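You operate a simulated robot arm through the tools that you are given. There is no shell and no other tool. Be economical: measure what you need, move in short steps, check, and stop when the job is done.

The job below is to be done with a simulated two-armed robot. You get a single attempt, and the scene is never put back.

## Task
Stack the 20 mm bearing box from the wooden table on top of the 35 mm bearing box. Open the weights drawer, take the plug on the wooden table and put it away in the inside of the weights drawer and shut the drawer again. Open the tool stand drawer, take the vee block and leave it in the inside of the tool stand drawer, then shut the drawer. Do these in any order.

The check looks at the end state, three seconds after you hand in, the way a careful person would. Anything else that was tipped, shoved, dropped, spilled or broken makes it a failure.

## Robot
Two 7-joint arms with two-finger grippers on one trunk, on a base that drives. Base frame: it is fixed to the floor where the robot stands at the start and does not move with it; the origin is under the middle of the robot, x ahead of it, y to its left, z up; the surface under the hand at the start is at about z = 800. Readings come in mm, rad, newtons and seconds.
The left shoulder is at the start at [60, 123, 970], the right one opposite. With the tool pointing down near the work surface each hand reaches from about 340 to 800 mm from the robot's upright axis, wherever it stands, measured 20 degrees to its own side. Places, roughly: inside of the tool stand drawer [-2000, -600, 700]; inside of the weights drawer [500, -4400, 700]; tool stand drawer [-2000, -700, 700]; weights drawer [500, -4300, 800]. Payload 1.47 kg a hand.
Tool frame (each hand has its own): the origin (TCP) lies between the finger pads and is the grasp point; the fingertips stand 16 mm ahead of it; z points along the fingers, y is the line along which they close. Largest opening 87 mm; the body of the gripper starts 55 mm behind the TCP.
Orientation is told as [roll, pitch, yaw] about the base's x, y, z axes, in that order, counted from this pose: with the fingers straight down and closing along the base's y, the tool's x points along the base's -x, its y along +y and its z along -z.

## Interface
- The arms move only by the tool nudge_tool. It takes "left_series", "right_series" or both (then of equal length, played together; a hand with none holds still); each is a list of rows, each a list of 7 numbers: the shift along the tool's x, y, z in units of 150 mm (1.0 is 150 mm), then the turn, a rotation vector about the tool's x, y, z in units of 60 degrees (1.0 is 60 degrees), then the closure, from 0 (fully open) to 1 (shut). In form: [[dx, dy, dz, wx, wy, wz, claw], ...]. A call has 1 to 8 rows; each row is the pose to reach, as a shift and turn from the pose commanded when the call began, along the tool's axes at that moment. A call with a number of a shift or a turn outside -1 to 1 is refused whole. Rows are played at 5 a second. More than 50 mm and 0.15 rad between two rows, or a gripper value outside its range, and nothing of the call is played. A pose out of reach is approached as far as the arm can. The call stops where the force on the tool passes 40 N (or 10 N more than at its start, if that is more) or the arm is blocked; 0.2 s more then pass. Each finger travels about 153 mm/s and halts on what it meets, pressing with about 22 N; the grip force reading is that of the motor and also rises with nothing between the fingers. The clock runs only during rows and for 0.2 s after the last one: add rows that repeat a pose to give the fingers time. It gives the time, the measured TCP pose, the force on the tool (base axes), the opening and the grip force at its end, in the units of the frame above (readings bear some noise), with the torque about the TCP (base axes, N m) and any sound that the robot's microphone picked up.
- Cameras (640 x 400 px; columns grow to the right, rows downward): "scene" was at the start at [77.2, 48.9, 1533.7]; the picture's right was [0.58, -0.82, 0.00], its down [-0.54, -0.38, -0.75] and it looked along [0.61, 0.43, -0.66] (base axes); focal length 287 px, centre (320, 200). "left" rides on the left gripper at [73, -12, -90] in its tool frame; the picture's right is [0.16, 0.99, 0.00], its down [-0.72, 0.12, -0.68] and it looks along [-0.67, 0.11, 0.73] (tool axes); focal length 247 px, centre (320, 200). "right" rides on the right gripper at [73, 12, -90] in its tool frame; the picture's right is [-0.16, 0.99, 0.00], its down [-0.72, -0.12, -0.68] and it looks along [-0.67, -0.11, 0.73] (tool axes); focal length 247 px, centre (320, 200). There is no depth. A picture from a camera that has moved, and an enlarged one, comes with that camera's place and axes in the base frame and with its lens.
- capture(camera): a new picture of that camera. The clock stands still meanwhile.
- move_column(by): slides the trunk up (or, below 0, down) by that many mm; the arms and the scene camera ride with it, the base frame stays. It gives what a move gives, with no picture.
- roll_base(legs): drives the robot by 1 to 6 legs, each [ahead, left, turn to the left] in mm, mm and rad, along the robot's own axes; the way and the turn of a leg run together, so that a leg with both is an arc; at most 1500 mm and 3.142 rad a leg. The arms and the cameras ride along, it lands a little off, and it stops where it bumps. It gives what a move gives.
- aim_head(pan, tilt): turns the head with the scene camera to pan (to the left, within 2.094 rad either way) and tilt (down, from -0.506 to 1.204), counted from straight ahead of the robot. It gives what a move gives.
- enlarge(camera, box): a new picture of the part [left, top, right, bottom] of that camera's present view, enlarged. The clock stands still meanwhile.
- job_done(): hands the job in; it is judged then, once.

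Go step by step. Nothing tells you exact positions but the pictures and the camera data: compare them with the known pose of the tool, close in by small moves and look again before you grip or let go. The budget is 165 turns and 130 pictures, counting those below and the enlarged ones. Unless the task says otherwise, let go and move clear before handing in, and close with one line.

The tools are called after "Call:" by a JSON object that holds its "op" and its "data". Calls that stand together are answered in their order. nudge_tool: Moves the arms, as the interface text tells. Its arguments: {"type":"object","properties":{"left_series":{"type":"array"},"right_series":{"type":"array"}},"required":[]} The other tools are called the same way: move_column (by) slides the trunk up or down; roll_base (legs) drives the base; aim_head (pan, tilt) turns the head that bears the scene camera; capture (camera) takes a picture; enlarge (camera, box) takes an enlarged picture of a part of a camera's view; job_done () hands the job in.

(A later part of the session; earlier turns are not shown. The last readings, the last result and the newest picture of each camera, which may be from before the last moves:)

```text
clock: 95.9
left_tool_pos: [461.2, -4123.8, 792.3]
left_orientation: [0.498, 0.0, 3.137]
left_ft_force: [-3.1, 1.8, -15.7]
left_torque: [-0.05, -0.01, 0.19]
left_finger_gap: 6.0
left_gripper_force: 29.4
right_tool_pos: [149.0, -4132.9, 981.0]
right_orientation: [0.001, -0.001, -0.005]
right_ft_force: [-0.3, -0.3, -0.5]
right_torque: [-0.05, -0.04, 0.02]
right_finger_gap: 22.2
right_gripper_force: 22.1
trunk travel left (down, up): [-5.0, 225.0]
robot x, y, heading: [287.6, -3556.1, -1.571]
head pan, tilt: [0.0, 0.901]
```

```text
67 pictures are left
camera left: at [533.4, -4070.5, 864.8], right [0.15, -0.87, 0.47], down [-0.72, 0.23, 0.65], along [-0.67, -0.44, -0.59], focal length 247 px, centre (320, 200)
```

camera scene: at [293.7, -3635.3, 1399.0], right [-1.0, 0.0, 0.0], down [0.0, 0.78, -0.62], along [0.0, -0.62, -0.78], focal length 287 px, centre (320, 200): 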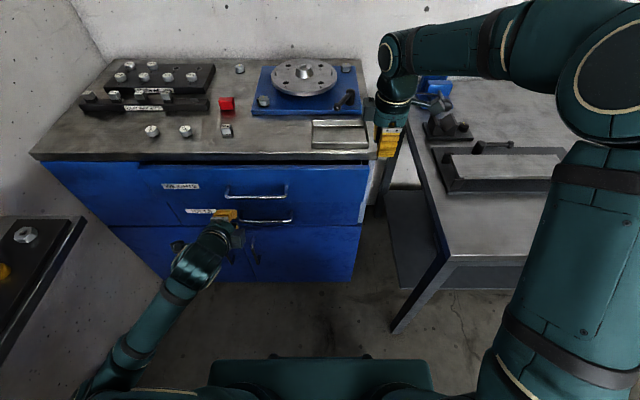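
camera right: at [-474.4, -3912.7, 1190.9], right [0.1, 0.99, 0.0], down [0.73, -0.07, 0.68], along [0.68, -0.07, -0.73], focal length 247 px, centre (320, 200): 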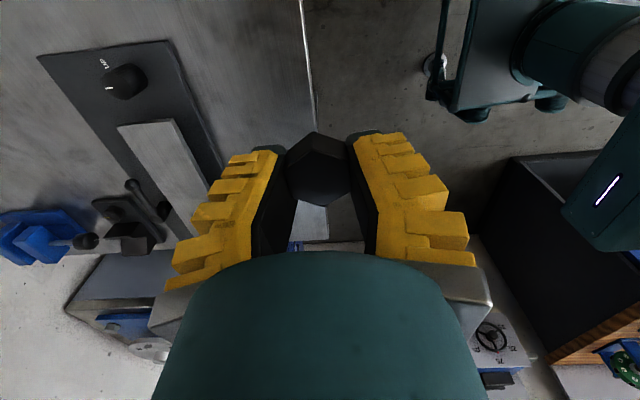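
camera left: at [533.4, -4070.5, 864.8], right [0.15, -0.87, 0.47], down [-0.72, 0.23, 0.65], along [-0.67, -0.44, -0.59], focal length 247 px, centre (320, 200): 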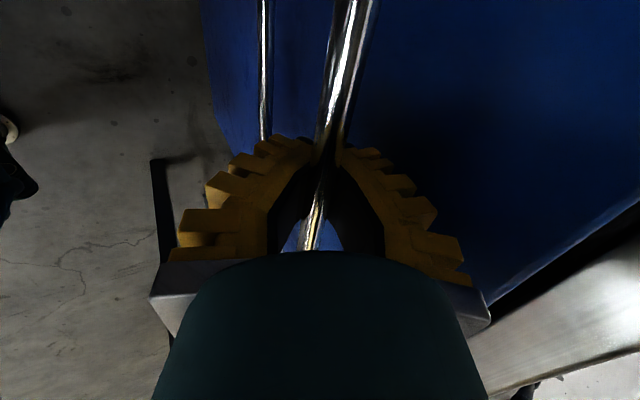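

The bar is now gripped firmly. I pull straight out 110 mm.

Call:
{"op": "nudge_tool", "data": {"left_series": [[0, -0.1, -0.055, 0, 0, 0, 1], [0, -0.2, -0.11, 0, 0, 0, 1], [0, -0.3, -0.164, 0, 0, 0, 1], [0, -0.4, -0.218, 0, 0, 0, 1], [0, -0.5, -0.273, 0, 0, 0, 1], [0, -0.6, -0.327, 0, 0, 0, 1], [0, -0.65, -0.355, 0, 0, 0, 1]]}}

Call:
{"op": "capture", "data": {"camera": "scene"}}

```text
clock: 97.5
left_tool_pos: [460.6, -4012.1, 792.6]
left_orientation: [0.496, 0.001, 3.138]
left_ft_force: [-3.4, 0.8, -27.2]
left_torque: [-0.11, 0.4, -0.25]
left_finger_gap: 6.1
left_gripper_force: 29.4
right_tool_pos: [148.5, -4131.3, 979.6]
right_orientation: [0.001, 0.001, -0.004]
right_ft_force: [-0.5, 0.5, 0.0]
right_torque: [-0.03, -0.02, 0.01]
right_finger_gap: 22.2
right_gripper_force: 22.1
trunk travel left (down, up): [-5.0, 225.0]
robot x, y, heading: [289.9, -3552.8, -1.574]
head pan, tilt: [0.0, 0.901]
```

```text
66 pictures are left
camera scene: at [291.3, -3637.8, 1399.3], right [-1.0, 0.0, 0.0], down [0.0, 0.78, -0.62], along [0.0, -0.62, -0.78], focal length 287 px, centre (320, 200)
```

scene: 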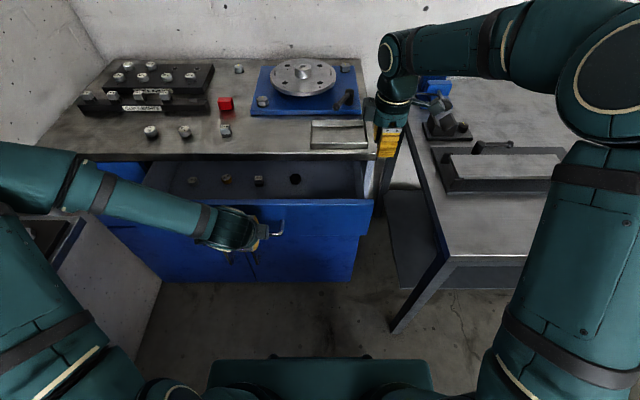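

The drawer is open about 140 mm and holds four items in a row. I pull another 90 mm, relaxing slightly downward.

Call:
{"op": "nudge_tool", "data": {"left_series": [[0, -0.02, 0.03, 0, 0, 0, 1], [0, -0.12, -0.025, 0, 0, 0, 1], [0, -0.22, -0.08, 0, 0, 0, 1], [0, -0.32, -0.135, 0, 0, 0, 1], [0, -0.42, -0.19, 0, 0, 0, 1], [0, -0.52, -0.245, 0, 0, 0, 1]]}}

Call:
{"op": "capture", "data": {"camera": "scene"}}

Call:
{"op": "capture", "data": {"camera": "right"}}

```text
clock: 98.9
left_tool_pos: [462.4, -3971.7, 778.4]
left_orientation: [0.501, -0.001, 3.139]
left_ft_force: [-1.4, -1.4, 0.3]
left_torque: [0.02, -0.02, 0.03]
left_finger_gap: 0.1
left_gripper_force: 28.2
left hand out of reach, approached as far as the arm can: row 4, 5, 6
right_tool_pos: [149.5, -4130.8, 980.0]
right_orientation: [0.0, -0.001, -0.005]
right_ft_force: [0.7, -0.5, -0.6]
right_torque: [0.01, 0.05, -0.02]
right_finger_gap: 22.2
right_gripper_force: 22.1
trunk travel left (down, up): [-5.0, 225.0]
robot x, y, heading: [292.5, -3549.0, -1.574]
head pan, tilt: [0.0, 0.901]
```

```text
65 pictures are left
camera scene: at [291.1, -3636.5, 1399.4], right [-1.0, 0.0, 0.0], down [0.0, 0.78, -0.62], along [0.0, -0.62, -0.78], focal length 287 px, centre (320, 200)
```

scene: 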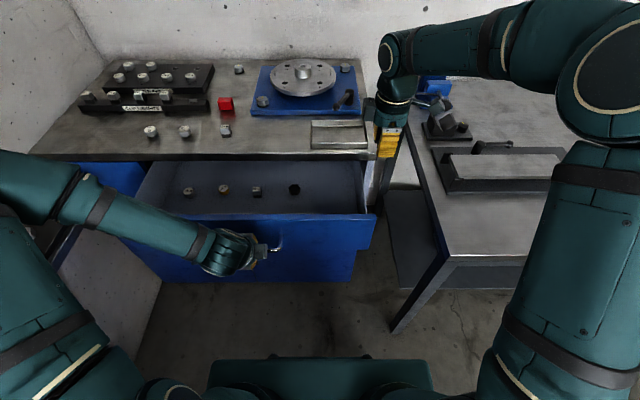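

```text
64 pictures are left
camera right: at [76.2, -4119.0, 1070.7], right [0.16, 0.99, 0.0], down [0.72, -0.12, 0.68], along [0.67, -0.11, -0.73], focal length 247 px, centre (320, 200)
```

right: 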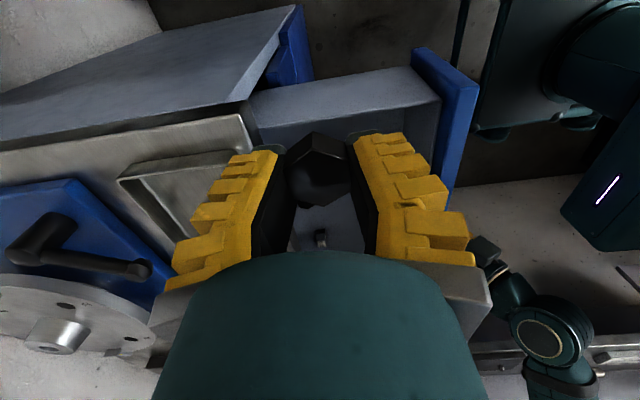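

The drawer is now open about 170 mm; the left hand came off the handle, which is fine. I move the right hand with the plug over the empty front part of the drawer at about (300,−4095).

Call:
{"op": "nudge_tool", "data": {"right_series": [[-0.25, 0.06, 0, 0, 0, 0, 0.85], [-0.5, 0.12, 0, 0, 0, 0, 0.85], [-0.75, 0.18, 0, 0, 0, 0, 0.85], [-1.0, 0.24, 0, 0, 0, 0, 0.85]]}}

Call:
{"op": "capture", "data": {"camera": "right"}}

Call:
{"op": "enlarge", "data": {"camera": "scene", "box": [130, 130, 410, 290]}}

```text
clock: 99.9
left_tool_pos: [462.6, -3972.0, 779.7]
left_orientation: [0.501, 0.001, 3.136]
left_ft_force: [-0.4, 0.0, 0.6]
left_torque: [-0.02, 0.01, -0.03]
left_finger_gap: 0.0
left_gripper_force: 28.4
right_tool_pos: [302.2, -4095.0, 981.7]
right_orientation: [0.002, 0.001, -0.003]
right_ft_force: [0.3, -0.9, -0.2]
right_torque: [0.01, 0.01, 0.01]
right_finger_gap: 21.9
right_gripper_force: 22.2
trunk travel left (down, up): [-5.0, 225.0]
robot x, y, heading: [294.7, -3546.4, -1.575]
head pan, tilt: [0.0, 0.901]
```

```text
63 pictures are left
camera right: at [228.9, -4082.0, 1072.0], right [0.16, 0.99, 0.0], down [0.72, -0.12, 0.68], along [0.67, -0.11, -0.73], focal length 247 px, centre (320, 200)
```

right: 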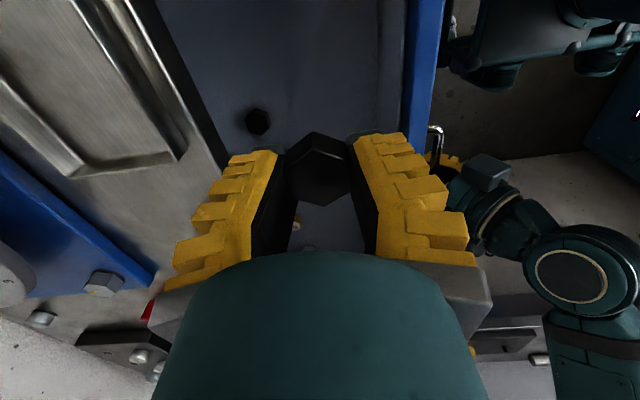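

```text
2.29 times, centred on (270, 210) of scene
camera zoom: at [291.5, -3636.1, 1399.4], right [-1.0, 0.0, 0.0], down [0.0, 0.78, -0.62], along [0.0, -0.62, -0.78], focal length 656 px, centre (434, 177)
```

zoom: 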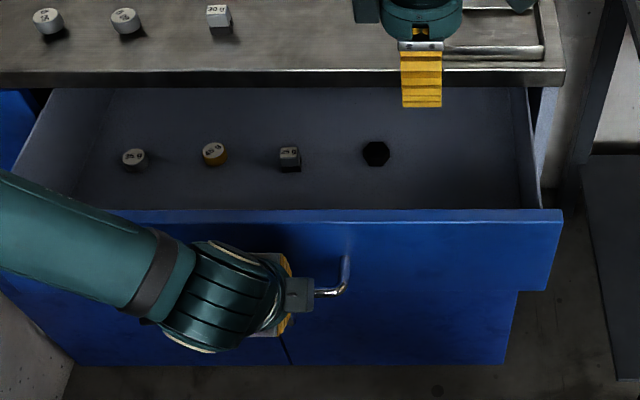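

The drawer floor is at about z 735 and the items sit in a row at y≈−4195, so the front is free. I shift to x≈330, descend to z≈835 and check.

Call:
{"op": "nudge_tool", "data": {"right_series": [[-0.18, -0.02, 0.1, 0, 0, 0, 0.85], [-0.18, -0.02, 0.4, 0, 0, 0, 0.85], [-0.18, -0.02, 0.7, 0, 0, 0, 0.85], [-0.18, -0.02, 0.97, 0, 0, 0, 0.85]]}}

Call:
{"op": "capture", "data": {"camera": "right"}}

Call:
{"op": "enlarge", "data": {"camera": "scene", "box": [210, 110, 410, 250]}}

```text
clock: 100.9
left_tool_pos: [461.9, -3972.1, 779.2]
left_orientation: [0.501, 0.0, 3.136]
left_ft_force: [-0.5, 0.6, -0.1]
left_torque: [0.01, -0.01, 0.0]
left_finger_gap: 0.2
left_gripper_force: 28.0
right_tool_pos: [325.3, -4100.6, 835.4]
right_orientation: [-0.001, 0.0, -0.003]
right_ft_force: [-0.4, -0.2, 0.0]
right_torque: [0.0, 0.01, -0.02]
right_finger_gap: 22.3
right_gripper_force: 22.3
trunk travel left (down, up): [-5.0, 225.0]
robot x, y, heading: [292.2, -3553.0, -1.571]
head pan, tilt: [0.0, 0.901]
```

```text
61 pictures are left
camera right: at [251.8, -4087.5, 925.8], right [0.16, 0.99, 0.0], down [0.72, -0.12, 0.68], along [0.67, -0.11, -0.73], focal length 247 px, centre (320, 200)
```

right: 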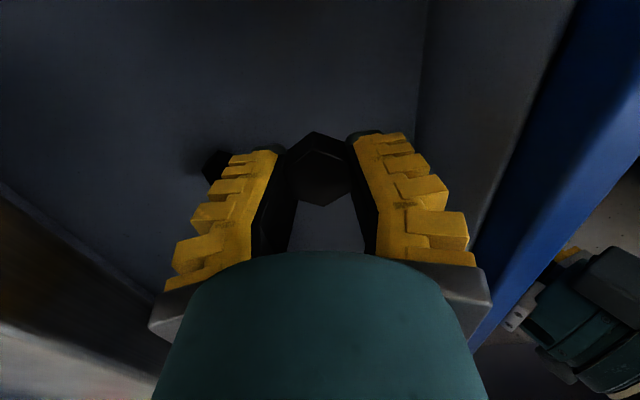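

```text
2.86 times, centred on (310, 180) of scene
camera zoom: at [291.0, -3636.6, 1399.4], right [-1.0, 0.0, 0.0], down [0.0, 0.78, -0.62], along [0.0, -0.62, -0.78], focal length 821 px, centre (349, 257)
```

zoom: 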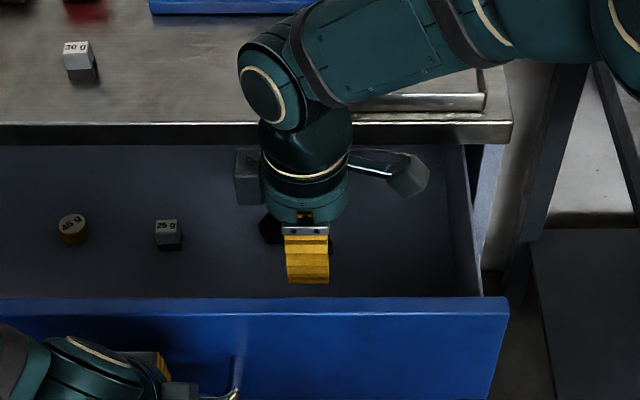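

There is clearance on all sides. I descend toward the drawer floor.

Call:
{"op": "nudge_tool", "data": {"right_series": [[0, 0, 0.25, 0, 0, 0, 0.85], [0, 0, 0.45, 0, 0, 0, 0.85], [0, 0, 0.48, 0, 0, 0, 0.85]]}}

Call:
{"op": "nudge_tool", "data": {"right_series": [[0, 0, 0.02, 0, 0, 0, 0.85], [0, 0, 0.04, 0, 0, 0, 0.85], [0, 0, 0.06, 0, 0, 0, 0.85], [0, 0, 0.06, 0, 0, 0, 0.85]]}}

```text
clock: 101.7
left_tool_pos: [462.4, -3970.7, 779.7]
left_orientation: [0.5, 0.001, 3.135]
left_ft_force: [-0.2, 0.4, -0.1]
left_torque: [0.01, 0.01, -0.03]
left_finger_gap: 0.0
left_gripper_force: 28.3
right_tool_pos: [327.8, -4099.2, 761.8]
right_orientation: [0.001, 0.002, -0.004]
right_ft_force: [1.0, -0.3, -0.2]
right_torque: [-0.01, -0.02, -0.03]
right_finger_gap: 22.5
right_gripper_force: 22.0
trunk travel left (down, up): [-5.0, 225.0]
robot x, y, heading: [287.0, -3548.5, -1.574]
head pan, tilt: [0.0, 0.901]
```

```text
clock: 102.7
left_tool_pos: [461.9, -3971.2, 778.5]
left_orientation: [0.501, 0.0, 3.136]
left_ft_force: [0.1, 0.4, -0.7]
left_torque: [-0.01, 0.01, -0.03]
left_finger_gap: 0.2
left_gripper_force: 27.9
right_tool_pos: [327.4, -4098.4, 755.0]
right_orientation: [-0.003, -0.002, -0.002]
right_ft_force: [1.3, -1.1, 9.2]
right_torque: [-0.04, -0.03, -0.03]
right_finger_gap: 25.0
right_gripper_force: 22.0
trunk travel left (down, up): [-5.0, 225.0]
robot x, y, heading: [294.1, -3550.2, -1.57]
head pan, tilt: [0.0, 0.901]
```

There is contact with the floor (9 N). I open slightly to release and rise straight up.

Call:
{"op": "nudge_tool", "data": {"right_series": [[0, 0, -0.005, 0, 0, 0, 0.6], [0, 0, -0.01, 0, 0, 0, 0.45], [0, 0, -0.01, 0, 0, 0, 0.45], [0, 0, -0.2, 0, 0, 0, 0.45], [0, 0, -0.5, 0, 0, 0, 0.45], [0, 0, -0.8, 0, 0, 0, 0.45], [0, 0, -1.0, 0, 0, 0, 0.45]]}}

Call:
{"op": "nudge_tool", "data": {"right_series": [[0.1, 0, -0.3, 0, 0, 0, 0.3], [0.3, 0, -0.6, 0, 0, 0, 0.2], [0.6, 0, -0.7, 0, 0, 0, 0], [0.9, 0, -0.7, 0, 0, 0, 0]]}}

Call:
{"op": "enlarge", "data": {"camera": "scene", "box": [130, 130, 410, 290]}}

```text
clock: 104.3
left_tool_pos: [461.9, -3972.7, 778.3]
left_orientation: [0.5, 0.001, 3.136]
left_ft_force: [0.0, -0.5, -0.3]
left_torque: [0.0, -0.01, 0.0]
left_finger_gap: 0.3
left_gripper_force: 28.0
right_tool_pos: [322.6, -4099.5, 905.4]
right_orientation: [-0.001, -0.002, -0.003]
right_ft_force: [-0.4, -0.1, 0.7]
right_torque: [0.0, 0.0, 0.0]
right_finger_gap: 53.2
right_gripper_force: 4.1
trunk travel left (down, up): [-5.0, 225.0]
robot x, y, heading: [290.3, -3547.6, -1.575]
head pan, tilt: [0.0, 0.901]
```

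```text
refused: row 2 steps farther than a row can; nothing moved
```

```text
2.29 times, centred on (270, 210) of scene
camera zoom: at [290.8, -3635.8, 1399.5], right [-1.0, 0.0, 0.0], down [0.0, 0.78, -0.62], along [0.0, -0.62, -0.78], focal length 656 px, centre (434, 177)
```

zoom: 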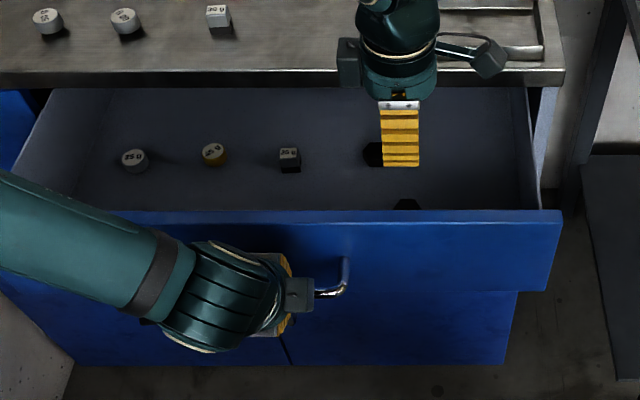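

The plug is in the drawer. I raise the right hand clear and bring the left closed fingers back and up to push the drawer face above the handle.

Call:
{"op": "nudge_tool", "data": {"right_series": [[0, 0, -0.3, 0, 0, 0, 0.3], [0, 0, -0.6, 0, 0, 0, 0.2], [0.1, 0.2, -0.8, 0, 0, 0, 0], [0.2, 0.5, -0.8, 0, 0, 0, 0], [0.3, 0.7, -0.8, 0, 0, 0, 0]], "left_series": [[0, -0.15, -0.08, 0, 0, 0, 1], [0, -0.2, -0.1, 0, 0, 0, 1], [0, -0.1, -0.3, 0, 0, 0, 1], [0, 0.0, -0.45, 0, 0, 0, 1], [0, 0.02, -0.46, 0, 0, 0, 1]]}}

Call:
{"op": "capture", "data": {"camera": "scene"}}

Call:
{"op": "capture", "data": {"camera": "left"}}

```text
clock: 105.1
left_tool_pos: [460.6, -3968.3, 790.1]
left_orientation: [0.475, -0.005, -3.139]
left_ft_force: [-1.4, 1.3, -8.1]
left_torque: [-0.07, -0.12, 0.11]
left_finger_gap: 5.8
left_gripper_force: 28.8
left hand out of reach, approached as far as the arm can: row 1, 2, 3
right_tool_pos: [314.8, -4077.8, 1017.4]
right_orientation: [0.002, 0.002, -0.004]
right_ft_force: [-0.2, 0.1, -0.4]
right_torque: [0.01, -0.01, 0.02]
right_finger_gap: 87.0
right_gripper_force: 0.1
trunk travel left (down, up): [-5.0, 225.0]
robot x, y, heading: [295.9, -3554.4, -1.57]
head pan, tilt: [0.0, 0.901]
stopped in row 3 (left hand): the force on the tool passed its limit at 117 N (the readings are from after the stop); the commanded pose is now the measured one
```

```text
58 pictures are left
camera scene: at [291.3, -3636.2, 1399.4], right [-1.0, 0.0, 0.0], down [0.0, 0.78, -0.62], along [0.0, -0.62, -0.78], focal length 287 px, centre (320, 200)
```

scene: 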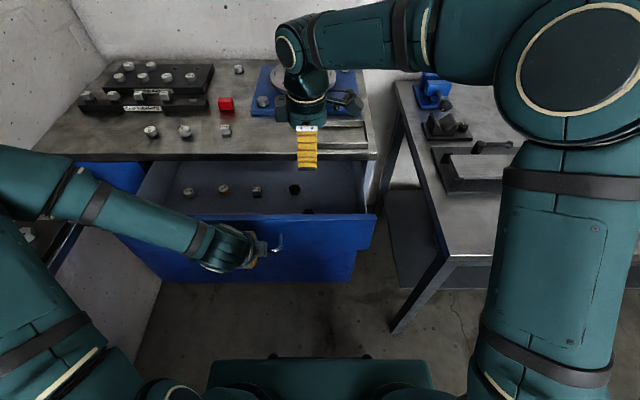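

```text
57 pictures are left
camera left: at [532.8, -3915.8, 863.8], right [0.16, -0.88, 0.45], down [-0.72, 0.21, 0.66], along [-0.67, -0.43, -0.6], focal length 247 px, centre (320, 200)
```

left: 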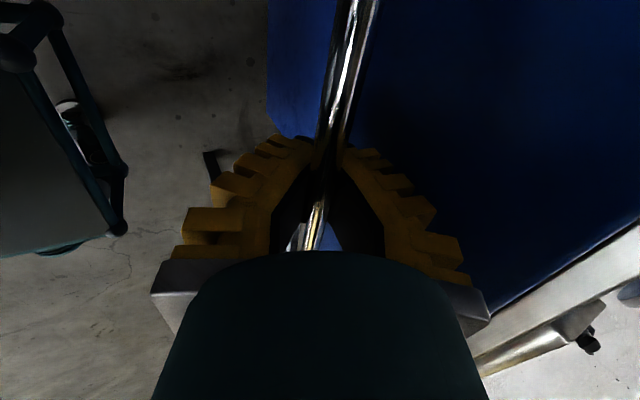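

The fingers are actually still around the bar (gap 5.8, gripping). That is convenient: I push the drawer closed with the bar held.

Call:
{"op": "nudge_tool", "data": {"left_series": [[0, 0.13, 0.067, 0, 0, 0, 1], [0, 0.26, 0.134, 0, 0, 0, 1], [0, 0.39, 0.2, 0, 0, 0, 1], [0, 0.52, 0.267, 0, 0, 0, 1], [0, 0.65, 0.334, 0, 0, 0, 1], [0, 0.78, 0.4, 0, 0, 0, 1], [0, 0.86, 0.442, 0, 0, 0, 1]]}}

Call:
{"op": "capture", "data": {"camera": "scene"}}

```text
clock: 106.7
left_tool_pos: [459.7, -4115.4, 790.7]
left_orientation: [0.48, -0.004, 3.141]
left_ft_force: [-6.0, -0.6, -11.1]
left_torque: [-0.05, -0.04, 0.11]
left_finger_gap: 6.3
left_gripper_force: 29.0
right_tool_pos: [312.9, -4080.7, 1017.7]
right_orientation: [-0.001, -0.001, -0.003]
right_ft_force: [0.4, 1.0, -0.1]
right_torque: [0.0, 0.02, 0.01]
right_finger_gap: 87.0
right_gripper_force: 0.1
trunk travel left (down, up): [-5.0, 225.0]
robot x, y, heading: [289.4, -3553.0, -1.573]
head pan, tilt: [0.0, 0.901]
```

```text
56 pictures are left
camera scene: at [290.4, -3637.0, 1399.3], right [-1.0, 0.0, 0.0], down [0.0, 0.78, -0.62], along [0.0, -0.62, -0.78], focal length 287 px, centre (320, 200)
```

scene: 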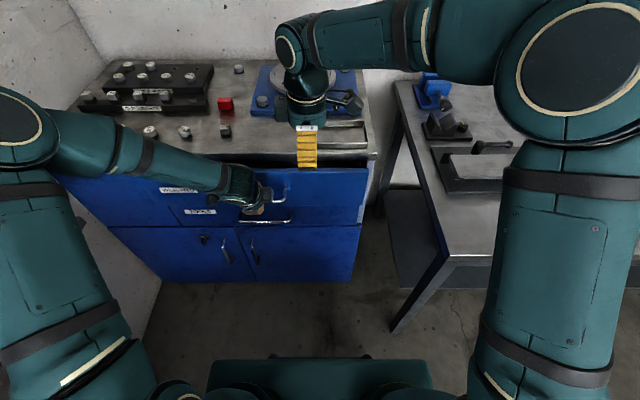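

About 37 mm remain. I push on in small steps until it seats.

Call:
{"op": "nudge_tool", "data": {"left_series": [[0, 0.06, 0.031, 0, 0, 0, 1], [0, 0.12, 0.062, 0, 0, 0, 1], [0, 0.18, 0.093, 0, 0, 0, 1], [0, 0.215, 0.11, 0, 0, 0, 1], [0, 0.24, 0.123, 0, 0, 0, 1], [0, 0.255, 0.13, 0, 0, 0, 1]]}}

Call:
{"op": "enlarge", "data": {"camera": "scene", "box": [50, 120, 390, 300]}}

```text
clock: 108.1
left_tool_pos: [461.2, -4154.9, 790.3]
left_orientation: [0.476, -0.003, -3.138]
left_ft_force: [6.3, 13.4, -18.6]
left_torque: [-0.18, -0.07, 0.08]
left_finger_gap: 0.0
left_gripper_force: 29.5
right_tool_pos: [315.2, -4079.0, 1019.1]
right_orientation: [-0.001, 0.002, -0.005]
right_ft_force: [-0.5, 0.0, -0.2]
right_torque: [0.02, 0.0, 0.03]
right_finger_gap: 87.1
right_gripper_force: 0.1
trunk travel left (down, up): [-5.0, 225.0]
robot x, y, heading: [289.6, -3547.6, -1.568]
head pan, tilt: [0.0, 0.901]
```

```text
1.88 times, centred on (220, 210) of scene
camera zoom: at [292.0, -3636.1, 1399.3], right [-1.0, 0.0, 0.0], down [0.0, 0.78, -0.62], along [0.0, -0.62, -0.78], focal length 541 px, centre (508, 181)
```

zoom: 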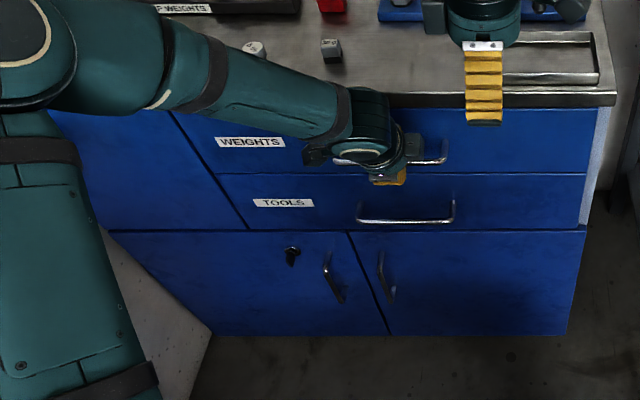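

The drawer looks fully closed and flush. I open the fingers a little and retreat along the finger axis.

Call:
{"op": "nudge_tool", "data": {"left_series": [[0, 0, 0, 0, 0, 0, 0.75], [0, 0, 0, 0, 0, 0, 0.7], [0, 0, -0.2, 0, 0, 0, 0.7], [0, 0, -0.4, 0, 0, 0, 0.7], [0, -0.1, -0.6, 0, 0, 0, 0.5], [0, -0.2, -0.8, 0, 0, 0, 0.3]]}}

Call:
{"op": "enlarge", "data": {"camera": "scene", "box": [50, 120, 390, 300]}}

```text
clock: 109.5
left_tool_pos: [464.7, -4076.4, 885.2]
left_orientation: [0.48, -0.002, -3.14]
left_ft_force: [0.6, 0.3, -0.4]
left_torque: [0.0, -0.02, 0.0]
left_finger_gap: 65.5
left_gripper_force: 3.5
right_tool_pos: [314.4, -4077.5, 1019.8]
right_orientation: [0.0, 0.0, -0.003]
right_ft_force: [0.6, 0.7, -0.3]
right_torque: [-0.01, 0.0, -0.04]
right_finger_gap: 87.0
right_gripper_force: 0.1
trunk travel left (down, up): [-5.0, 225.0]
robot x, y, heading: [295.6, -3551.9, -1.576]
head pan, tilt: [0.0, 0.901]
```

```text
1.88 times, centred on (220, 210) of scene
camera zoom: at [290.8, -3635.5, 1399.5], right [-1.0, 0.0, 0.0], down [0.0, 0.78, -0.62], along [0.0, -0.62, -0.78], focal length 541 px, centre (508, 181)
```

zoom: 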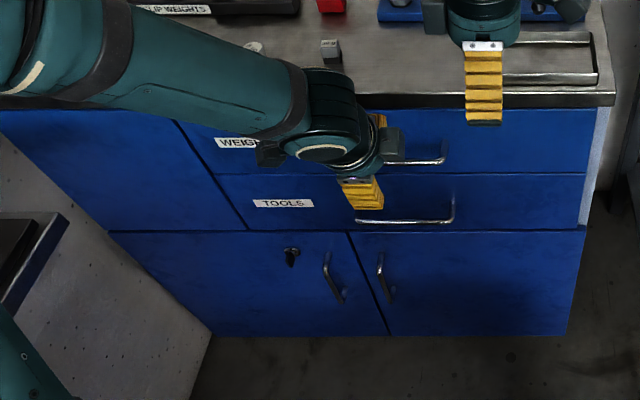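

The drawer is shut. I raise the trunk, back off, straighten the left hand and return along the same aisle in reverse.

Call:
{"op": "move_column", "data": {"by": 120}}

Call:
{"op": "roll_base", "data": {"legs": [[-170, 0, 0], [0, -590, 0], [-1500, 0, 0]]}}

Call:
{"op": "nudge_tool", "data": {"left_series": [[0, -0.2, -0.2, 0.12, 0, 0, 0], [0, -0.4, -0.4, 0.24, 0, 0, 0], [0, -0.5, -0.6, 0.36, 0, 0, 0], [0, -0.5, -0.8, 0.457, 0, 0, 0]]}}

```text
clock: 111.0
left_tool_pos: [463.6, -4077.7, 1004.7]
left_orientation: [0.48, -0.004, -3.139]
left_ft_force: [0.3, 0.5, 0.1]
left_torque: [0.01, -0.01, 0.0]
left_finger_gap: 65.4
left_gripper_force: 3.0
right_tool_pos: [313.5, -4078.8, 1139.2]
right_orientation: [-0.001, 0.002, -0.003]
right_ft_force: [0.1, 1.1, -0.3]
right_torque: [-0.04, 0.0, -0.02]
right_finger_gap: 87.0
right_gripper_force: 0.0
trunk travel left (down, up): [-125.0, 105.0]
robot x, y, heading: [288.8, -3549.4, -1.574]
head pan, tilt: [0.0, 0.901]
```

```text
clock: 124.8
left_tool_pos: [-136.9, -2398.7, 1005.1]
left_orientation: [0.481, -0.002, -3.097]
left_ft_force: [-0.3, -0.6, 0.2]
left_torque: [0.0, 0.01, 0.01]
left_finger_gap: 65.9
left_gripper_force: 3.2
right_tool_pos: [-284.6, -2406.9, 1137.8]
right_orientation: [0.001, 0.0, 0.042]
right_ft_force: [0.1, -0.6, 0.0]
right_torque: [-0.03, 0.01, 0.02]
right_finger_gap: 86.7
right_gripper_force: 0.0
trunk travel left (down, up): [-125.0, 105.0]
robot x, y, heading: [-329.5, -1882.2, -1.535]
head pan, tilt: [0.0, 0.901]
```

```text
clock: 125.8
left_tool_pos: [-141.1, -2274.6, 1076.3]
left_orientation: [-0.002, -0.005, -3.099]
left_ft_force: [-0.5, -0.1, 0.3]
left_torque: [0.01, 0.0, -0.01]
left_finger_gap: 87.1
left_gripper_force: 0.1
right_tool_pos: [-286.3, -2407.5, 1139.1]
right_orientation: [0.0, -0.001, 0.04]
right_ft_force: [0.6, -0.6, -0.3]
right_torque: [0.0, 0.01, 0.0]
right_finger_gap: 87.2
right_gripper_force: 0.1
trunk travel left (down, up): [-125.0, 105.0]
robot x, y, heading: [-327.5, -1879.8, -1.528]
head pan, tilt: [0.0, 0.901]
```

On the way I look at the tool stand from this side to see which way its drawer faces.

Call:
{"op": "aim_head", "data": {"pan": -2.09, "tilt": 0.3}}

Call:
{"op": "capture", "data": {"camera": "scene"}}

```text
clock: 127.8
left_tool_pos: [-141.3, -2275.7, 1077.5]
left_orientation: [0.002, -0.005, -3.098]
left_ft_force: [0.6, 0.2, -0.5]
left_torque: [-0.02, 0.01, 0.02]
left_finger_gap: 87.0
left_gripper_force: 0.1
right_tool_pos: [-286.5, -2407.6, 1137.4]
right_orientation: [0.0, 0.001, 0.04]
right_ft_force: [0.0, -0.2, 0.4]
right_torque: [-0.03, 0.0, 0.02]
right_finger_gap: 86.8
right_gripper_force: 0.1
trunk travel left (down, up): [-125.0, 105.0]
robot x, y, heading: [-327.9, -1879.4, -1.533]
head pan, tilt: [-2.089, 0.3]
```

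```text
53 pictures are left
camera scene: at [-413.0, -1847.3, 1571.7], right [0.46, 0.89, 0.0], down [0.26, -0.14, -0.96], along [-0.85, 0.44, -0.3], focal length 287 px, centre (320, 200)
```

scene: 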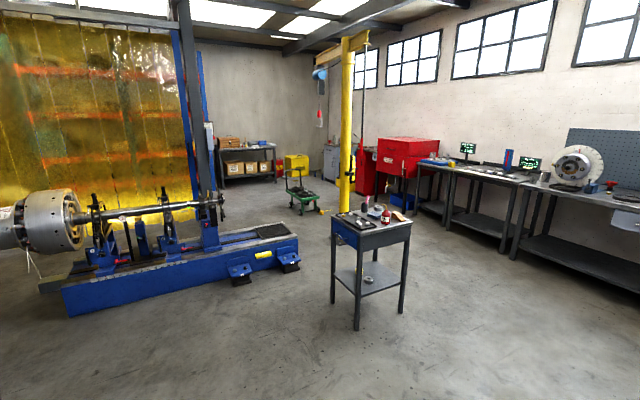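

Call:
{"op": "enlarge", "data": {"camera": "scene", "box": [310, 180, 430, 340]}}

```text
2.50 times, centred on (370, 260) of scene
camera zoom: at [-413.0, -1847.3, 1571.7], right [0.46, 0.89, 0.0], down [0.26, -0.14, -0.96], along [-0.85, 0.44, -0.3], focal length 718 px, centre (195, 50)
```

zoom: 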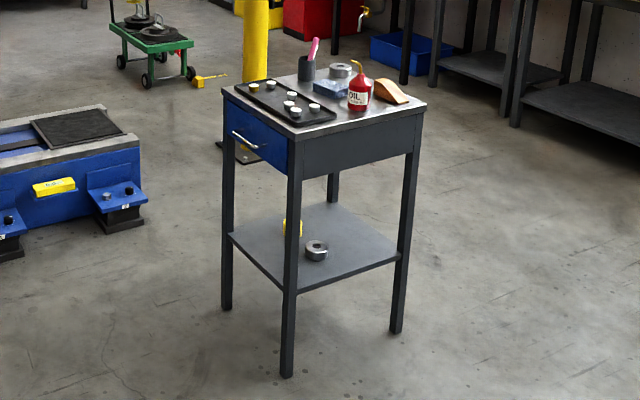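

The tool-stand drawer faces −y; the stand is small, roughly x −2185…−1815, y −850…−370. Now I reverse back to the wooden table to fetch the vee block.

Call:
{"op": "roll_base", "data": {"legs": [[0, 0, -0.038], [-1500, 0, 0], [-1030, 0, 0]]}}

Call:
{"op": "roll_base", "data": {"legs": [[0, 0, 1.57]]}}

Call:
{"op": "aim_head", "data": {"pan": 0.1, "tilt": 0.7}}

Call:
{"op": "capture", "data": {"camera": "scene"}}

```text
clock: 140.5
left_tool_pos: [-177.4, 242.8, 1077.3]
left_orientation: [0.001, -0.004, -3.138]
left_ft_force: [-0.6, -0.4, 0.4]
left_torque: [-0.02, 0.06, 0.01]
left_finger_gap: 86.9
left_gripper_force: 0.1
right_tool_pos: [-327.5, 118.6, 1137.7]
right_orientation: [0.001, 0.0, -0.002]
right_ft_force: [-0.2, -0.1, 0.4]
right_torque: [-0.04, 0.01, -0.01]
right_finger_gap: 86.9
right_gripper_force: 0.0
trunk travel left (down, up): [-125.0, 105.0]
robot x, y, heading: [-350.2, 648.8, -1.579]
head pan, tilt: [-2.089, 0.3]
```

```text
clock: 144.7
left_tool_pos: [54.8, 813.9, 1077.0]
left_orientation: [0.003, -0.005, -1.577]
left_ft_force: [-0.1, -0.7, 0.0]
left_torque: [0.01, -0.03, 0.01]
left_finger_gap: 86.9
left_gripper_force: 0.1
right_tool_pos: [178.5, 661.3, 1138.0]
right_orientation: [0.002, -0.001, 1.56]
right_ft_force: [-0.2, -0.2, -0.5]
right_torque: [0.0, 0.0, -0.01]
right_finger_gap: 87.0
right_gripper_force: 0.0
trunk travel left (down, up): [-125.0, 105.0]
robot x, y, heading: [-348.4, 648.3, -0.009]
head pan, tilt: [-2.089, 0.3]
```

```text
clock: 146.7
left_tool_pos: [55.4, 812.3, 1077.1]
left_orientation: [0.003, -0.004, -1.578]
left_ft_force: [0.5, 0.4, -0.7]
left_torque: [0.01, 0.03, -0.02]
left_finger_gap: 86.8
left_gripper_force: 0.0
right_tool_pos: [177.2, 663.4, 1138.7]
right_orientation: [-0.001, 0.001, 1.56]
right_ft_force: [-0.7, 0.1, 0.8]
right_torque: [-0.01, -0.03, 0.03]
right_finger_gap: 87.1
right_gripper_force: 0.1
trunk travel left (down, up): [-125.0, 105.0]
robot x, y, heading: [-345.6, 647.1, -0.011]
head pan, tilt: [0.099, 0.7]
```

```text
51 pictures are left
camera scene: at [-255.9, 653.5, 1535.6], right [0.09, -1.0, 0.0], down [-0.64, -0.06, -0.77], along [0.76, 0.07, -0.64], focal length 287 px, centre (320, 200)
```

scene: 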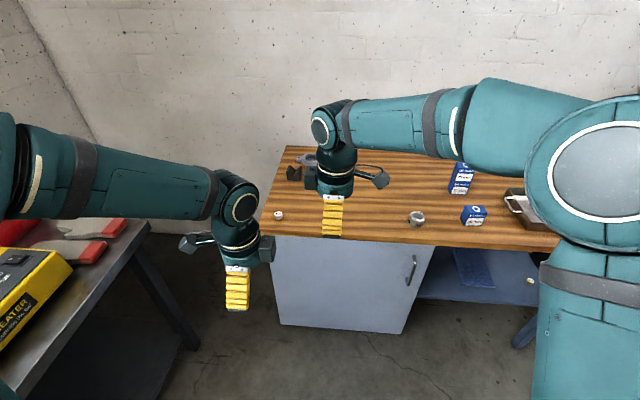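

I drive up to the table and extend the left hand partway toward the vee block, keeping its 90° yaw.

Call:
{"op": "roll_base", "data": {"legs": [[435, 20, 0.01]]}}

Call:
{"op": "nudge_tool", "data": {"left_series": [[0, 0.3, 0, 0, 0, 0, 0], [0, 0.6, 0, 0, 0, 0, 0], [0, 0.9, 0, 0, 0, 0, 0], [0, 1.0, 0, 0, 0, 0, 0]]}}

Call:
{"op": "capture", "data": {"camera": "left"}}

Call:
{"op": "capture", "data": {"camera": "scene"}}

```text
clock: 149.4
left_tool_pos: [484.2, 835.8, 1077.3]
left_orientation: [0.001, -0.004, -1.566]
left_ft_force: [0.0, 0.3, 0.5]
left_torque: [0.0, 0.02, 0.0]
left_finger_gap: 87.1
left_gripper_force: 0.0
right_tool_pos: [609.8, 686.2, 1137.9]
right_orientation: [0.0, -0.001, 1.571]
right_ft_force: [-0.2, -0.4, -0.1]
right_torque: [-0.02, -0.01, 0.01]
right_finger_gap: 86.8
right_gripper_force: 0.0
trunk travel left (down, up): [-125.0, 105.0]
robot x, y, heading: [81.3, 663.0, -0.002]
head pan, tilt: [0.099, 0.7]
```

```text
clock: 150.4
left_tool_pos: [634.5, 836.1, 1076.0]
left_orientation: [0.002, -0.004, -1.567]
left_ft_force: [0.8, -0.1, 0.0]
left_torque: [0.02, 0.03, 0.02]
left_finger_gap: 86.7
left_gripper_force: 0.0
right_tool_pos: [608.1, 686.9, 1138.1]
right_orientation: [-0.002, 0.001, 1.571]
right_ft_force: [-0.2, -0.5, -0.3]
right_torque: [-0.01, -0.01, 0.01]
right_finger_gap: 87.1
right_gripper_force: 0.2
trunk travel left (down, up): [-125.0, 105.0]
robot x, y, heading: [84.5, 665.5, 0.002]
head pan, tilt: [0.099, 0.7]
```

```text
50 pictures are left
camera left: at [622.5, 910.5, 1164.6], right [0.99, 0.16, 0.0], down [0.12, -0.72, 0.68], along [0.11, -0.67, -0.73], focal length 247 px, centre (320, 200)
```

left: 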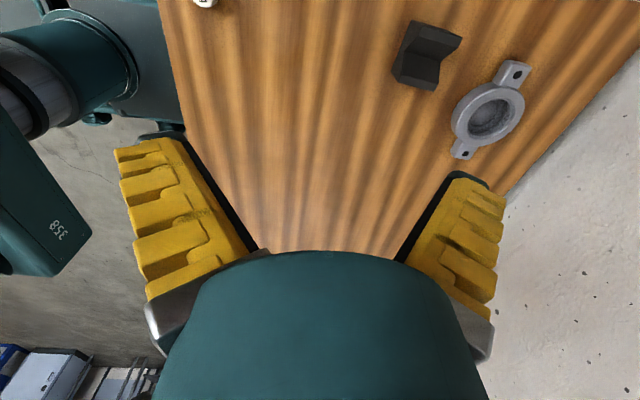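

```text
49 pictures are left
camera scene: at [174.1, 672.1, 1535.6], right [0.1, -1.0, 0.0], down [-0.64, -0.06, -0.77], along [0.76, 0.08, -0.64], focal length 287 px, centre (320, 200)
```

scene: 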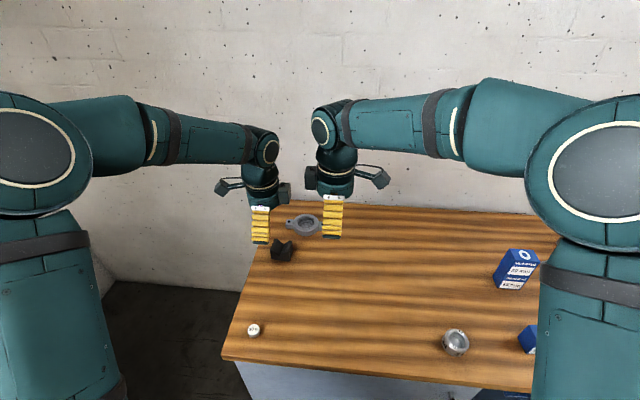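

I zoom on the vee block from both cameras for shape and pose.

Call:
{"op": "enlarge", "data": {"camera": "left", "box": [360, 0, 540, 170]}}

Call:
{"op": "enlarge", "data": {"camera": "scene", "box": [240, 200, 340, 280]}}

```text
2.35 times, centred on (450, 85) of left
camera zoom: at [622.5, 910.5, 1164.6], right [0.99, 0.16, 0.0], down [0.12, -0.72, 0.68], along [0.11, -0.67, -0.73], focal length 581 px, centre (14, 471)
```

zoom: 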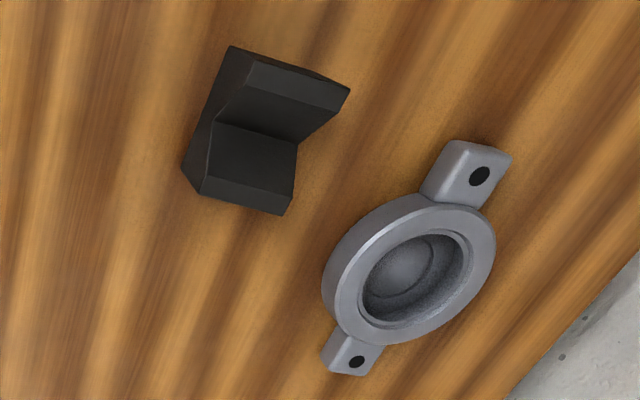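

```text
5.00 times, centred on (290, 240) of scene
camera zoom: at [174.1, 672.1, 1535.6], right [0.1, -1.0, 0.0], down [-0.64, -0.06, -0.77], along [0.76, 0.08, -0.64], focal length 1436 px, centre (470, 0)
```

zoom: 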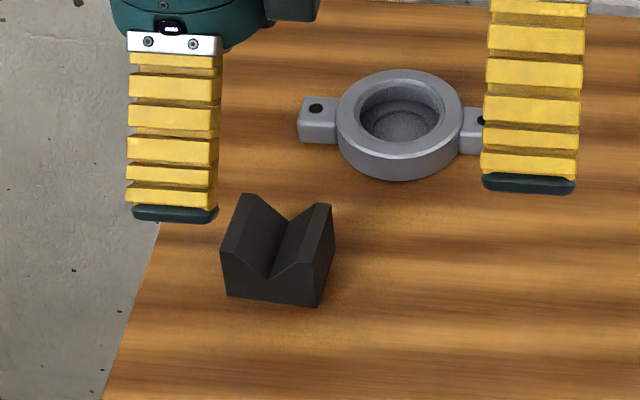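

The vee block is about 58×48×42 mm, centred at about (757,853), with yaw ≈−0.05. I move over it and descend partway.

Call:
{"op": "nudge_tool", "data": {"left_series": [[0.03, 0.25, 0.1, 0, 0, 0.02, 0], [0.06, 0.5, 0.25, 0, 0, 0.05, 0], [0.113, 0.75, 0.4, 0, 0, 0.05, 0], [0.113, 0.817, 0.65, 0, 0, 0.05, 0], [0.113, 0.817, 0.9, 0, 0, 0.05, 0], [0.113, 0.817, 1.0, 0, 0, 0.05, 0]]}}

Call:
{"op": "capture", "data": {"camera": "left"}}

```text
clock: 151.8
left_tool_pos: [753.6, 851.0, 925.6]
left_orientation: [0.002, -0.004, -1.619]
left_ft_force: [-0.1, 0.4, 0.2]
left_torque: [0.02, -0.02, -0.01]
left_finger_gap: 86.9
left_gripper_force: 0.1
right_tool_pos: [608.9, 687.2, 1137.9]
right_orientation: [0.001, 0.0, 1.57]
right_ft_force: [-0.1, -0.2, -0.5]
right_torque: [-0.01, 0.01, 0.0]
right_finger_gap: 86.8
right_gripper_force: 0.0
trunk travel left (down, up): [-125.0, 105.0]
robot x, y, heading: [78.1, 665.2, -0.002]
head pan, tilt: [0.099, 0.7]
```

```text
46 pictures are left
camera left: at [745.9, 924.9, 1015.2], right [0.99, 0.11, 0.0], down [0.08, -0.73, 0.68], along [0.08, -0.68, -0.73], focal length 247 px, centre (320, 200)
```

left: 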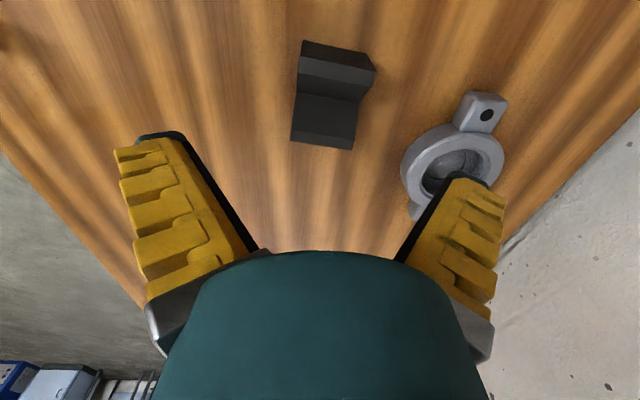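

It's close to aligned. I apply a small correction, descend to z≈820 and close.

Call:
{"op": "nudge_tool", "data": {"left_series": [[0.015, 0.035, 0.25, 0, 0, 0, 0], [0.015, 0.035, 0.5, 0, 0, 0, 0], [0.015, 0.035, 0.7, 0, 0, 0, 0], [0.015, 0.035, 0.7, 0, 0, 0, 0.3], [0.015, 0.035, 0.7, 0, 0, 0, 0.6], [0.015, 0.035, 0.7, 0, 0, 0, 0.8], [0.015, 0.035, 0.7, 0, 0, 0, 0.8]]}}

Call:
{"op": "capture", "data": {"camera": "left"}}

```text
clock: 153.4
left_tool_pos: [761.4, 854.8, 823.5]
left_orientation: [0.001, -0.003, -1.617]
left_ft_force: [-0.5, 0.0, -0.3]
left_torque: [0.17, -0.03, -0.05]
left_finger_gap: 48.3
left_gripper_force: 21.8
right_tool_pos: [610.1, 686.0, 1138.0]
right_orientation: [0.0, 0.001, 1.572]
right_ft_force: [0.2, -0.2, 0.9]
right_torque: [0.02, -0.02, -0.02]
right_finger_gap: 86.9
right_gripper_force: 0.1
trunk travel left (down, up): [-125.0, 105.0]
robot x, y, heading: [83.0, 663.5, 0.005]
head pan, tilt: [0.099, 0.7]
```

```text
45 pictures are left
camera left: at [752.8, 929.9, 912.4], right [0.99, 0.11, 0.0], down [0.08, -0.73, 0.68], along [0.08, -0.68, -0.73], focal length 247 px, centre (320, 200)
```

left: 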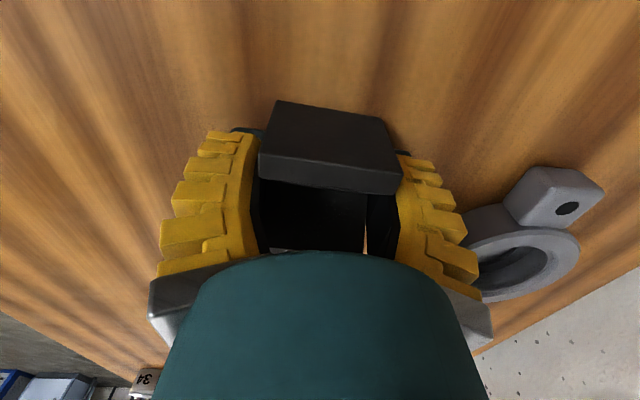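

Gripped at 48 mm. I lift it and check.

Call:
{"op": "nudge_tool", "data": {"left_series": [[0, 0, -0.1, 0, 0, 0, 0.9], [0, 0, -0.3, 0, 0, 0, 0.9], [0, 0, -0.6, 0, 0, 0, 0.9], [0, 0, -0.9, 0, 0, 0, 0.9], [0, 0, -1.0, 0, 0, 0, 0.9]]}}

Call:
{"op": "nudge_tool", "data": {"left_series": [[0, 0, -0.3, 0, 0, 0, 0.9], [0, 0, -0.6, 0, 0, 0, 0.9], [0, -0.2, -0.7, 0, 0, 0, 0.9], [0, -0.5, -0.7, 0, 0, 0, 0.9], [0, -0.8, -0.7, 0, 0, 0, 0.9], [0, -1.0, -0.7, 0, 0, 0, 0.9]]}}

Call:
{"op": "capture", "data": {"camera": "left"}}

```text
clock: 154.6
left_tool_pos: [760.7, 852.0, 971.1]
left_orientation: [0.003, -0.004, -1.618]
left_ft_force: [0.8, 0.1, -7.1]
left_torque: [0.01, 0.0, 0.01]
left_finger_gap: 48.4
left_gripper_force: 22.0
right_tool_pos: [609.8, 686.6, 1138.2]
right_orientation: [0.0, 0.001, 1.573]
right_ft_force: [-0.1, 0.6, 0.0]
right_torque: [-0.05, 0.0, -0.01]
right_finger_gap: 87.1
right_gripper_force: 0.1
trunk travel left (down, up): [-125.0, 105.0]
robot x, y, heading: [79.8, 662.8, -0.002]
head pan, tilt: [0.099, 0.7]
```

```text
clock: 156.0
left_tool_pos: [612.3, 861.5, 1078.9]
left_orientation: [0.004, -0.004, -1.62]
left_ft_force: [0.1, -0.1, -7.3]
left_torque: [0.0, -0.02, -0.03]
left_finger_gap: 48.3
left_gripper_force: 21.8
right_tool_pos: [609.7, 687.0, 1138.3]
right_orientation: [0.0, 0.0, 1.572]
right_ft_force: [0.6, -0.3, 0.2]
right_torque: [0.02, 0.0, -0.02]
right_finger_gap: 86.9
right_gripper_force: 0.0
trunk travel left (down, up): [-125.0, 105.0]
robot x, y, heading: [81.4, 662.9, -0.002]
head pan, tilt: [0.099, 0.7]
```

```text
44 pictures are left
camera left: at [603.4, 936.7, 1168.1], right [0.99, 0.11, 0.0], down [0.08, -0.73, 0.68], along [0.08, -0.68, -0.73], focal length 247 px, centre (320, 200)
```

left: 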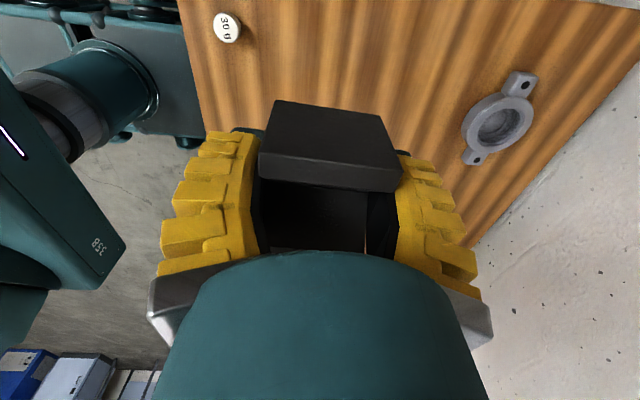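

The block is held firmly (7 N). I back off, strafe down the aisle, turn to face +y and strafe toward the tool stand.

Call:
{"op": "roll_base", "data": {"legs": [[-680, 0, 0], [0, -1500, 0], [0, -720, 0]]}}

Call:
{"op": "roll_base", "data": {"legs": [[0, 0, 1.57]]}}

Call:
{"op": "aim_head", "data": {"pan": 0.9, "tilt": 0.4}}

Call:
{"op": "capture", "data": {"camera": "scene"}}

```text
clock: 178.7
left_tool_pos: [-86.1, -1319.5, 1078.2]
left_orientation: [0.003, -0.004, -1.613]
left_ft_force: [0.4, -0.4, -7.9]
left_torque: [0.02, 0.02, 0.02]
left_finger_gap: 48.4
left_gripper_force: 22.1
right_tool_pos: [-87.3, -1495.2, 1138.1]
right_orientation: [0.0, -0.001, 1.576]
right_ft_force: [0.0, -0.9, 0.1]
right_torque: [0.02, 0.02, 0.0]
right_finger_gap: 86.9
right_gripper_force: 0.1
trunk travel left (down, up): [-125.0, 105.0]
robot x, y, heading: [-615.9, -1519.1, 0.008]
head pan, tilt: [0.099, 0.7]
```

```text
clock: 183.0
left_tool_pos: [-831.4, -996.8, 1079.3]
left_orientation: [0.002, -0.003, -0.015]
left_ft_force: [-0.4, -0.2, -7.3]
left_torque: [0.04, 0.02, -0.02]
left_finger_gap: 48.1
left_gripper_force: 21.7
right_tool_pos: [-655.8, -993.6, 1138.0]
right_orientation: [0.001, 0.001, -3.109]
right_ft_force: [0.2, -0.3, 0.0]
right_torque: [-0.02, -0.02, 0.01]
right_finger_gap: 87.0
right_gripper_force: 0.1
trunk travel left (down, up): [-125.0, 105.0]
robot x, y, heading: [-613.0, -1525.0, 1.602]
head pan, tilt: [0.099, 0.7]
```

```text
clock: 184.2
left_tool_pos: [-832.1, -996.0, 1077.9]
left_orientation: [0.003, -0.001, -0.016]
left_ft_force: [0.7, 0.0, -6.8]
left_torque: [-0.02, 0.01, 0.03]
left_finger_gap: 48.2
left_gripper_force: 22.3
right_tool_pos: [-656.6, -993.0, 1137.0]
right_orientation: [0.0, -0.001, -3.109]
right_ft_force: [-0.2, -0.5, -0.4]
right_torque: [0.02, -0.01, 0.01]
right_finger_gap: 86.9
right_gripper_force: 0.1
trunk travel left (down, up): [-125.0, 105.0]
robot x, y, heading: [-617.2, -1519.0, 1.598]
head pan, tilt: [0.901, 0.4]
```

```text
43 pictures are left
camera scene: at [-692.6, -1455.2, 1562.4], right [0.6, 0.8, 0.0], down [0.31, -0.23, -0.92], along [-0.74, 0.55, -0.39], focal length 287 px, centre (320, 200)
```

scene: 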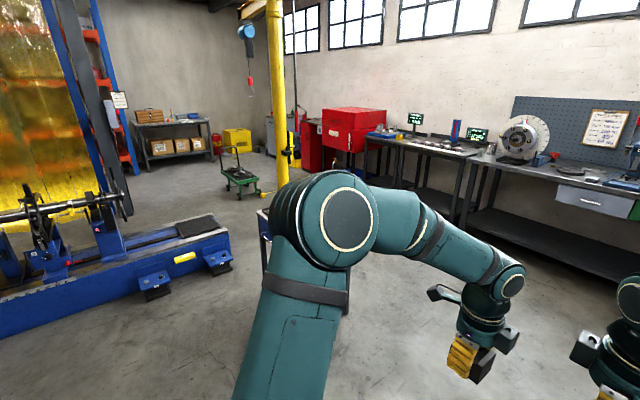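

The space is clear. I strafe left to stand in front of the tool stand and look at it.

Call:
{"op": "roll_base", "data": {"legs": [[0, 0, -0.03], [0, 1400, 0]]}}

Call:
{"op": "aim_head", "data": {"pan": 0.0, "tilt": 0.9}}

Call:
{"op": "capture", "data": {"camera": "scene"}}

```text
clock: 197.3
left_tool_pos: [-2262.8, -1008.5, 1077.8]
left_orientation: [0.004, -0.004, -0.029]
left_ft_force: [-0.7, -0.1, -7.5]
left_torque: [-0.04, -0.02, 0.01]
left_finger_gap: 47.8
left_gripper_force: 21.9
right_tool_pos: [-2087.1, -1009.4, 1138.0]
right_orientation: [-0.001, -0.001, -3.121]
right_ft_force: [0.9, 0.4, -0.5]
right_torque: [0.02, -0.01, 0.01]
right_finger_gap: 86.9
right_gripper_force: 0.1
trunk travel left (down, up): [-125.0, 105.0]
robot x, y, heading: [-2052.3, -1534.2, 1.591]
head pan, tilt: [0.901, 0.4]
```

```text
clock: 198.5
left_tool_pos: [-2261.8, -1009.4, 1077.4]
left_orientation: [0.0, -0.004, -0.028]
left_ft_force: [-1.0, -0.3, -7.5]
left_torque: [0.01, -0.03, 0.02]
left_finger_gap: 48.3
left_gripper_force: 22.3
right_tool_pos: [-2086.3, -1009.6, 1138.2]
right_orientation: [0.001, -0.001, -3.12]
right_ft_force: [1.0, 0.4, 0.5]
right_torque: [0.03, 0.03, 0.02]
right_finger_gap: 86.7
right_gripper_force: 0.1
trunk travel left (down, up): [-125.0, 105.0]
robot x, y, heading: [-2052.9, -1538.1, 1.594]
head pan, tilt: [0.0, 0.901]
```

```text
42 pictures are left
camera scene: at [-2056.1, -1450.2, 1519.4], right [1.0, 0.02, 0.0], down [0.02, -0.78, -0.62], along [-0.01, 0.62, -0.78], focal length 287 px, centre (320, 200)
```

scene: 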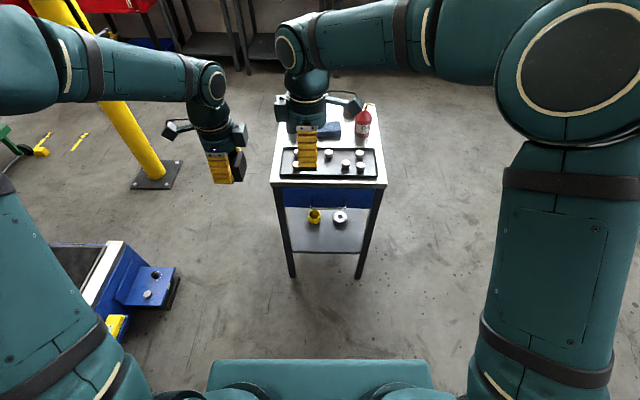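

The stand is centred at x≈−2040, with its front at y≈−815. I zoom on the drawer and handle.

Call:
{"op": "enlarge", "data": {"camera": "scene", "box": [260, 140, 400, 240]}}

Call:
{"op": "capture", "data": {"camera": "right"}}

```text
4.00 times, centred on (330, 190) of scene
camera zoom: at [-2056.1, -1450.2, 1519.4], right [1.0, 0.02, 0.0], down [0.02, -0.78, -0.62], along [-0.01, 0.62, -0.78], focal length 1149 px, centre (280, 240)
```

zoom: 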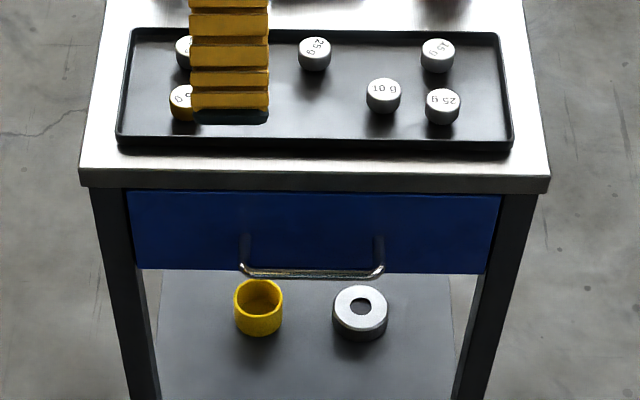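

```text
40 pictures are left
camera right: at [-2013.7, -1019.1, 1228.0], right [-0.14, -0.99, 0.0], down [-0.73, 0.1, 0.68], along [-0.67, 0.09, -0.73], focal length 247 px, centre (320, 200)
```

right: 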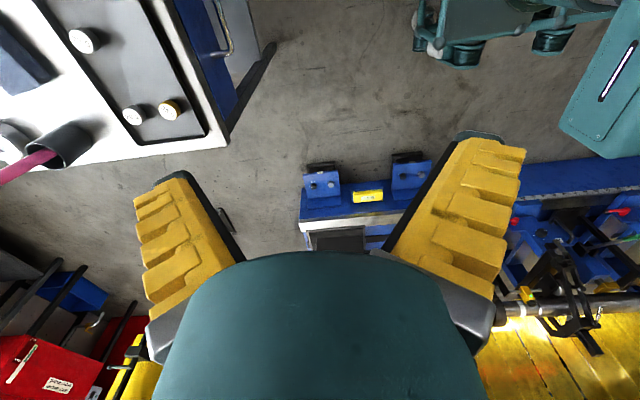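

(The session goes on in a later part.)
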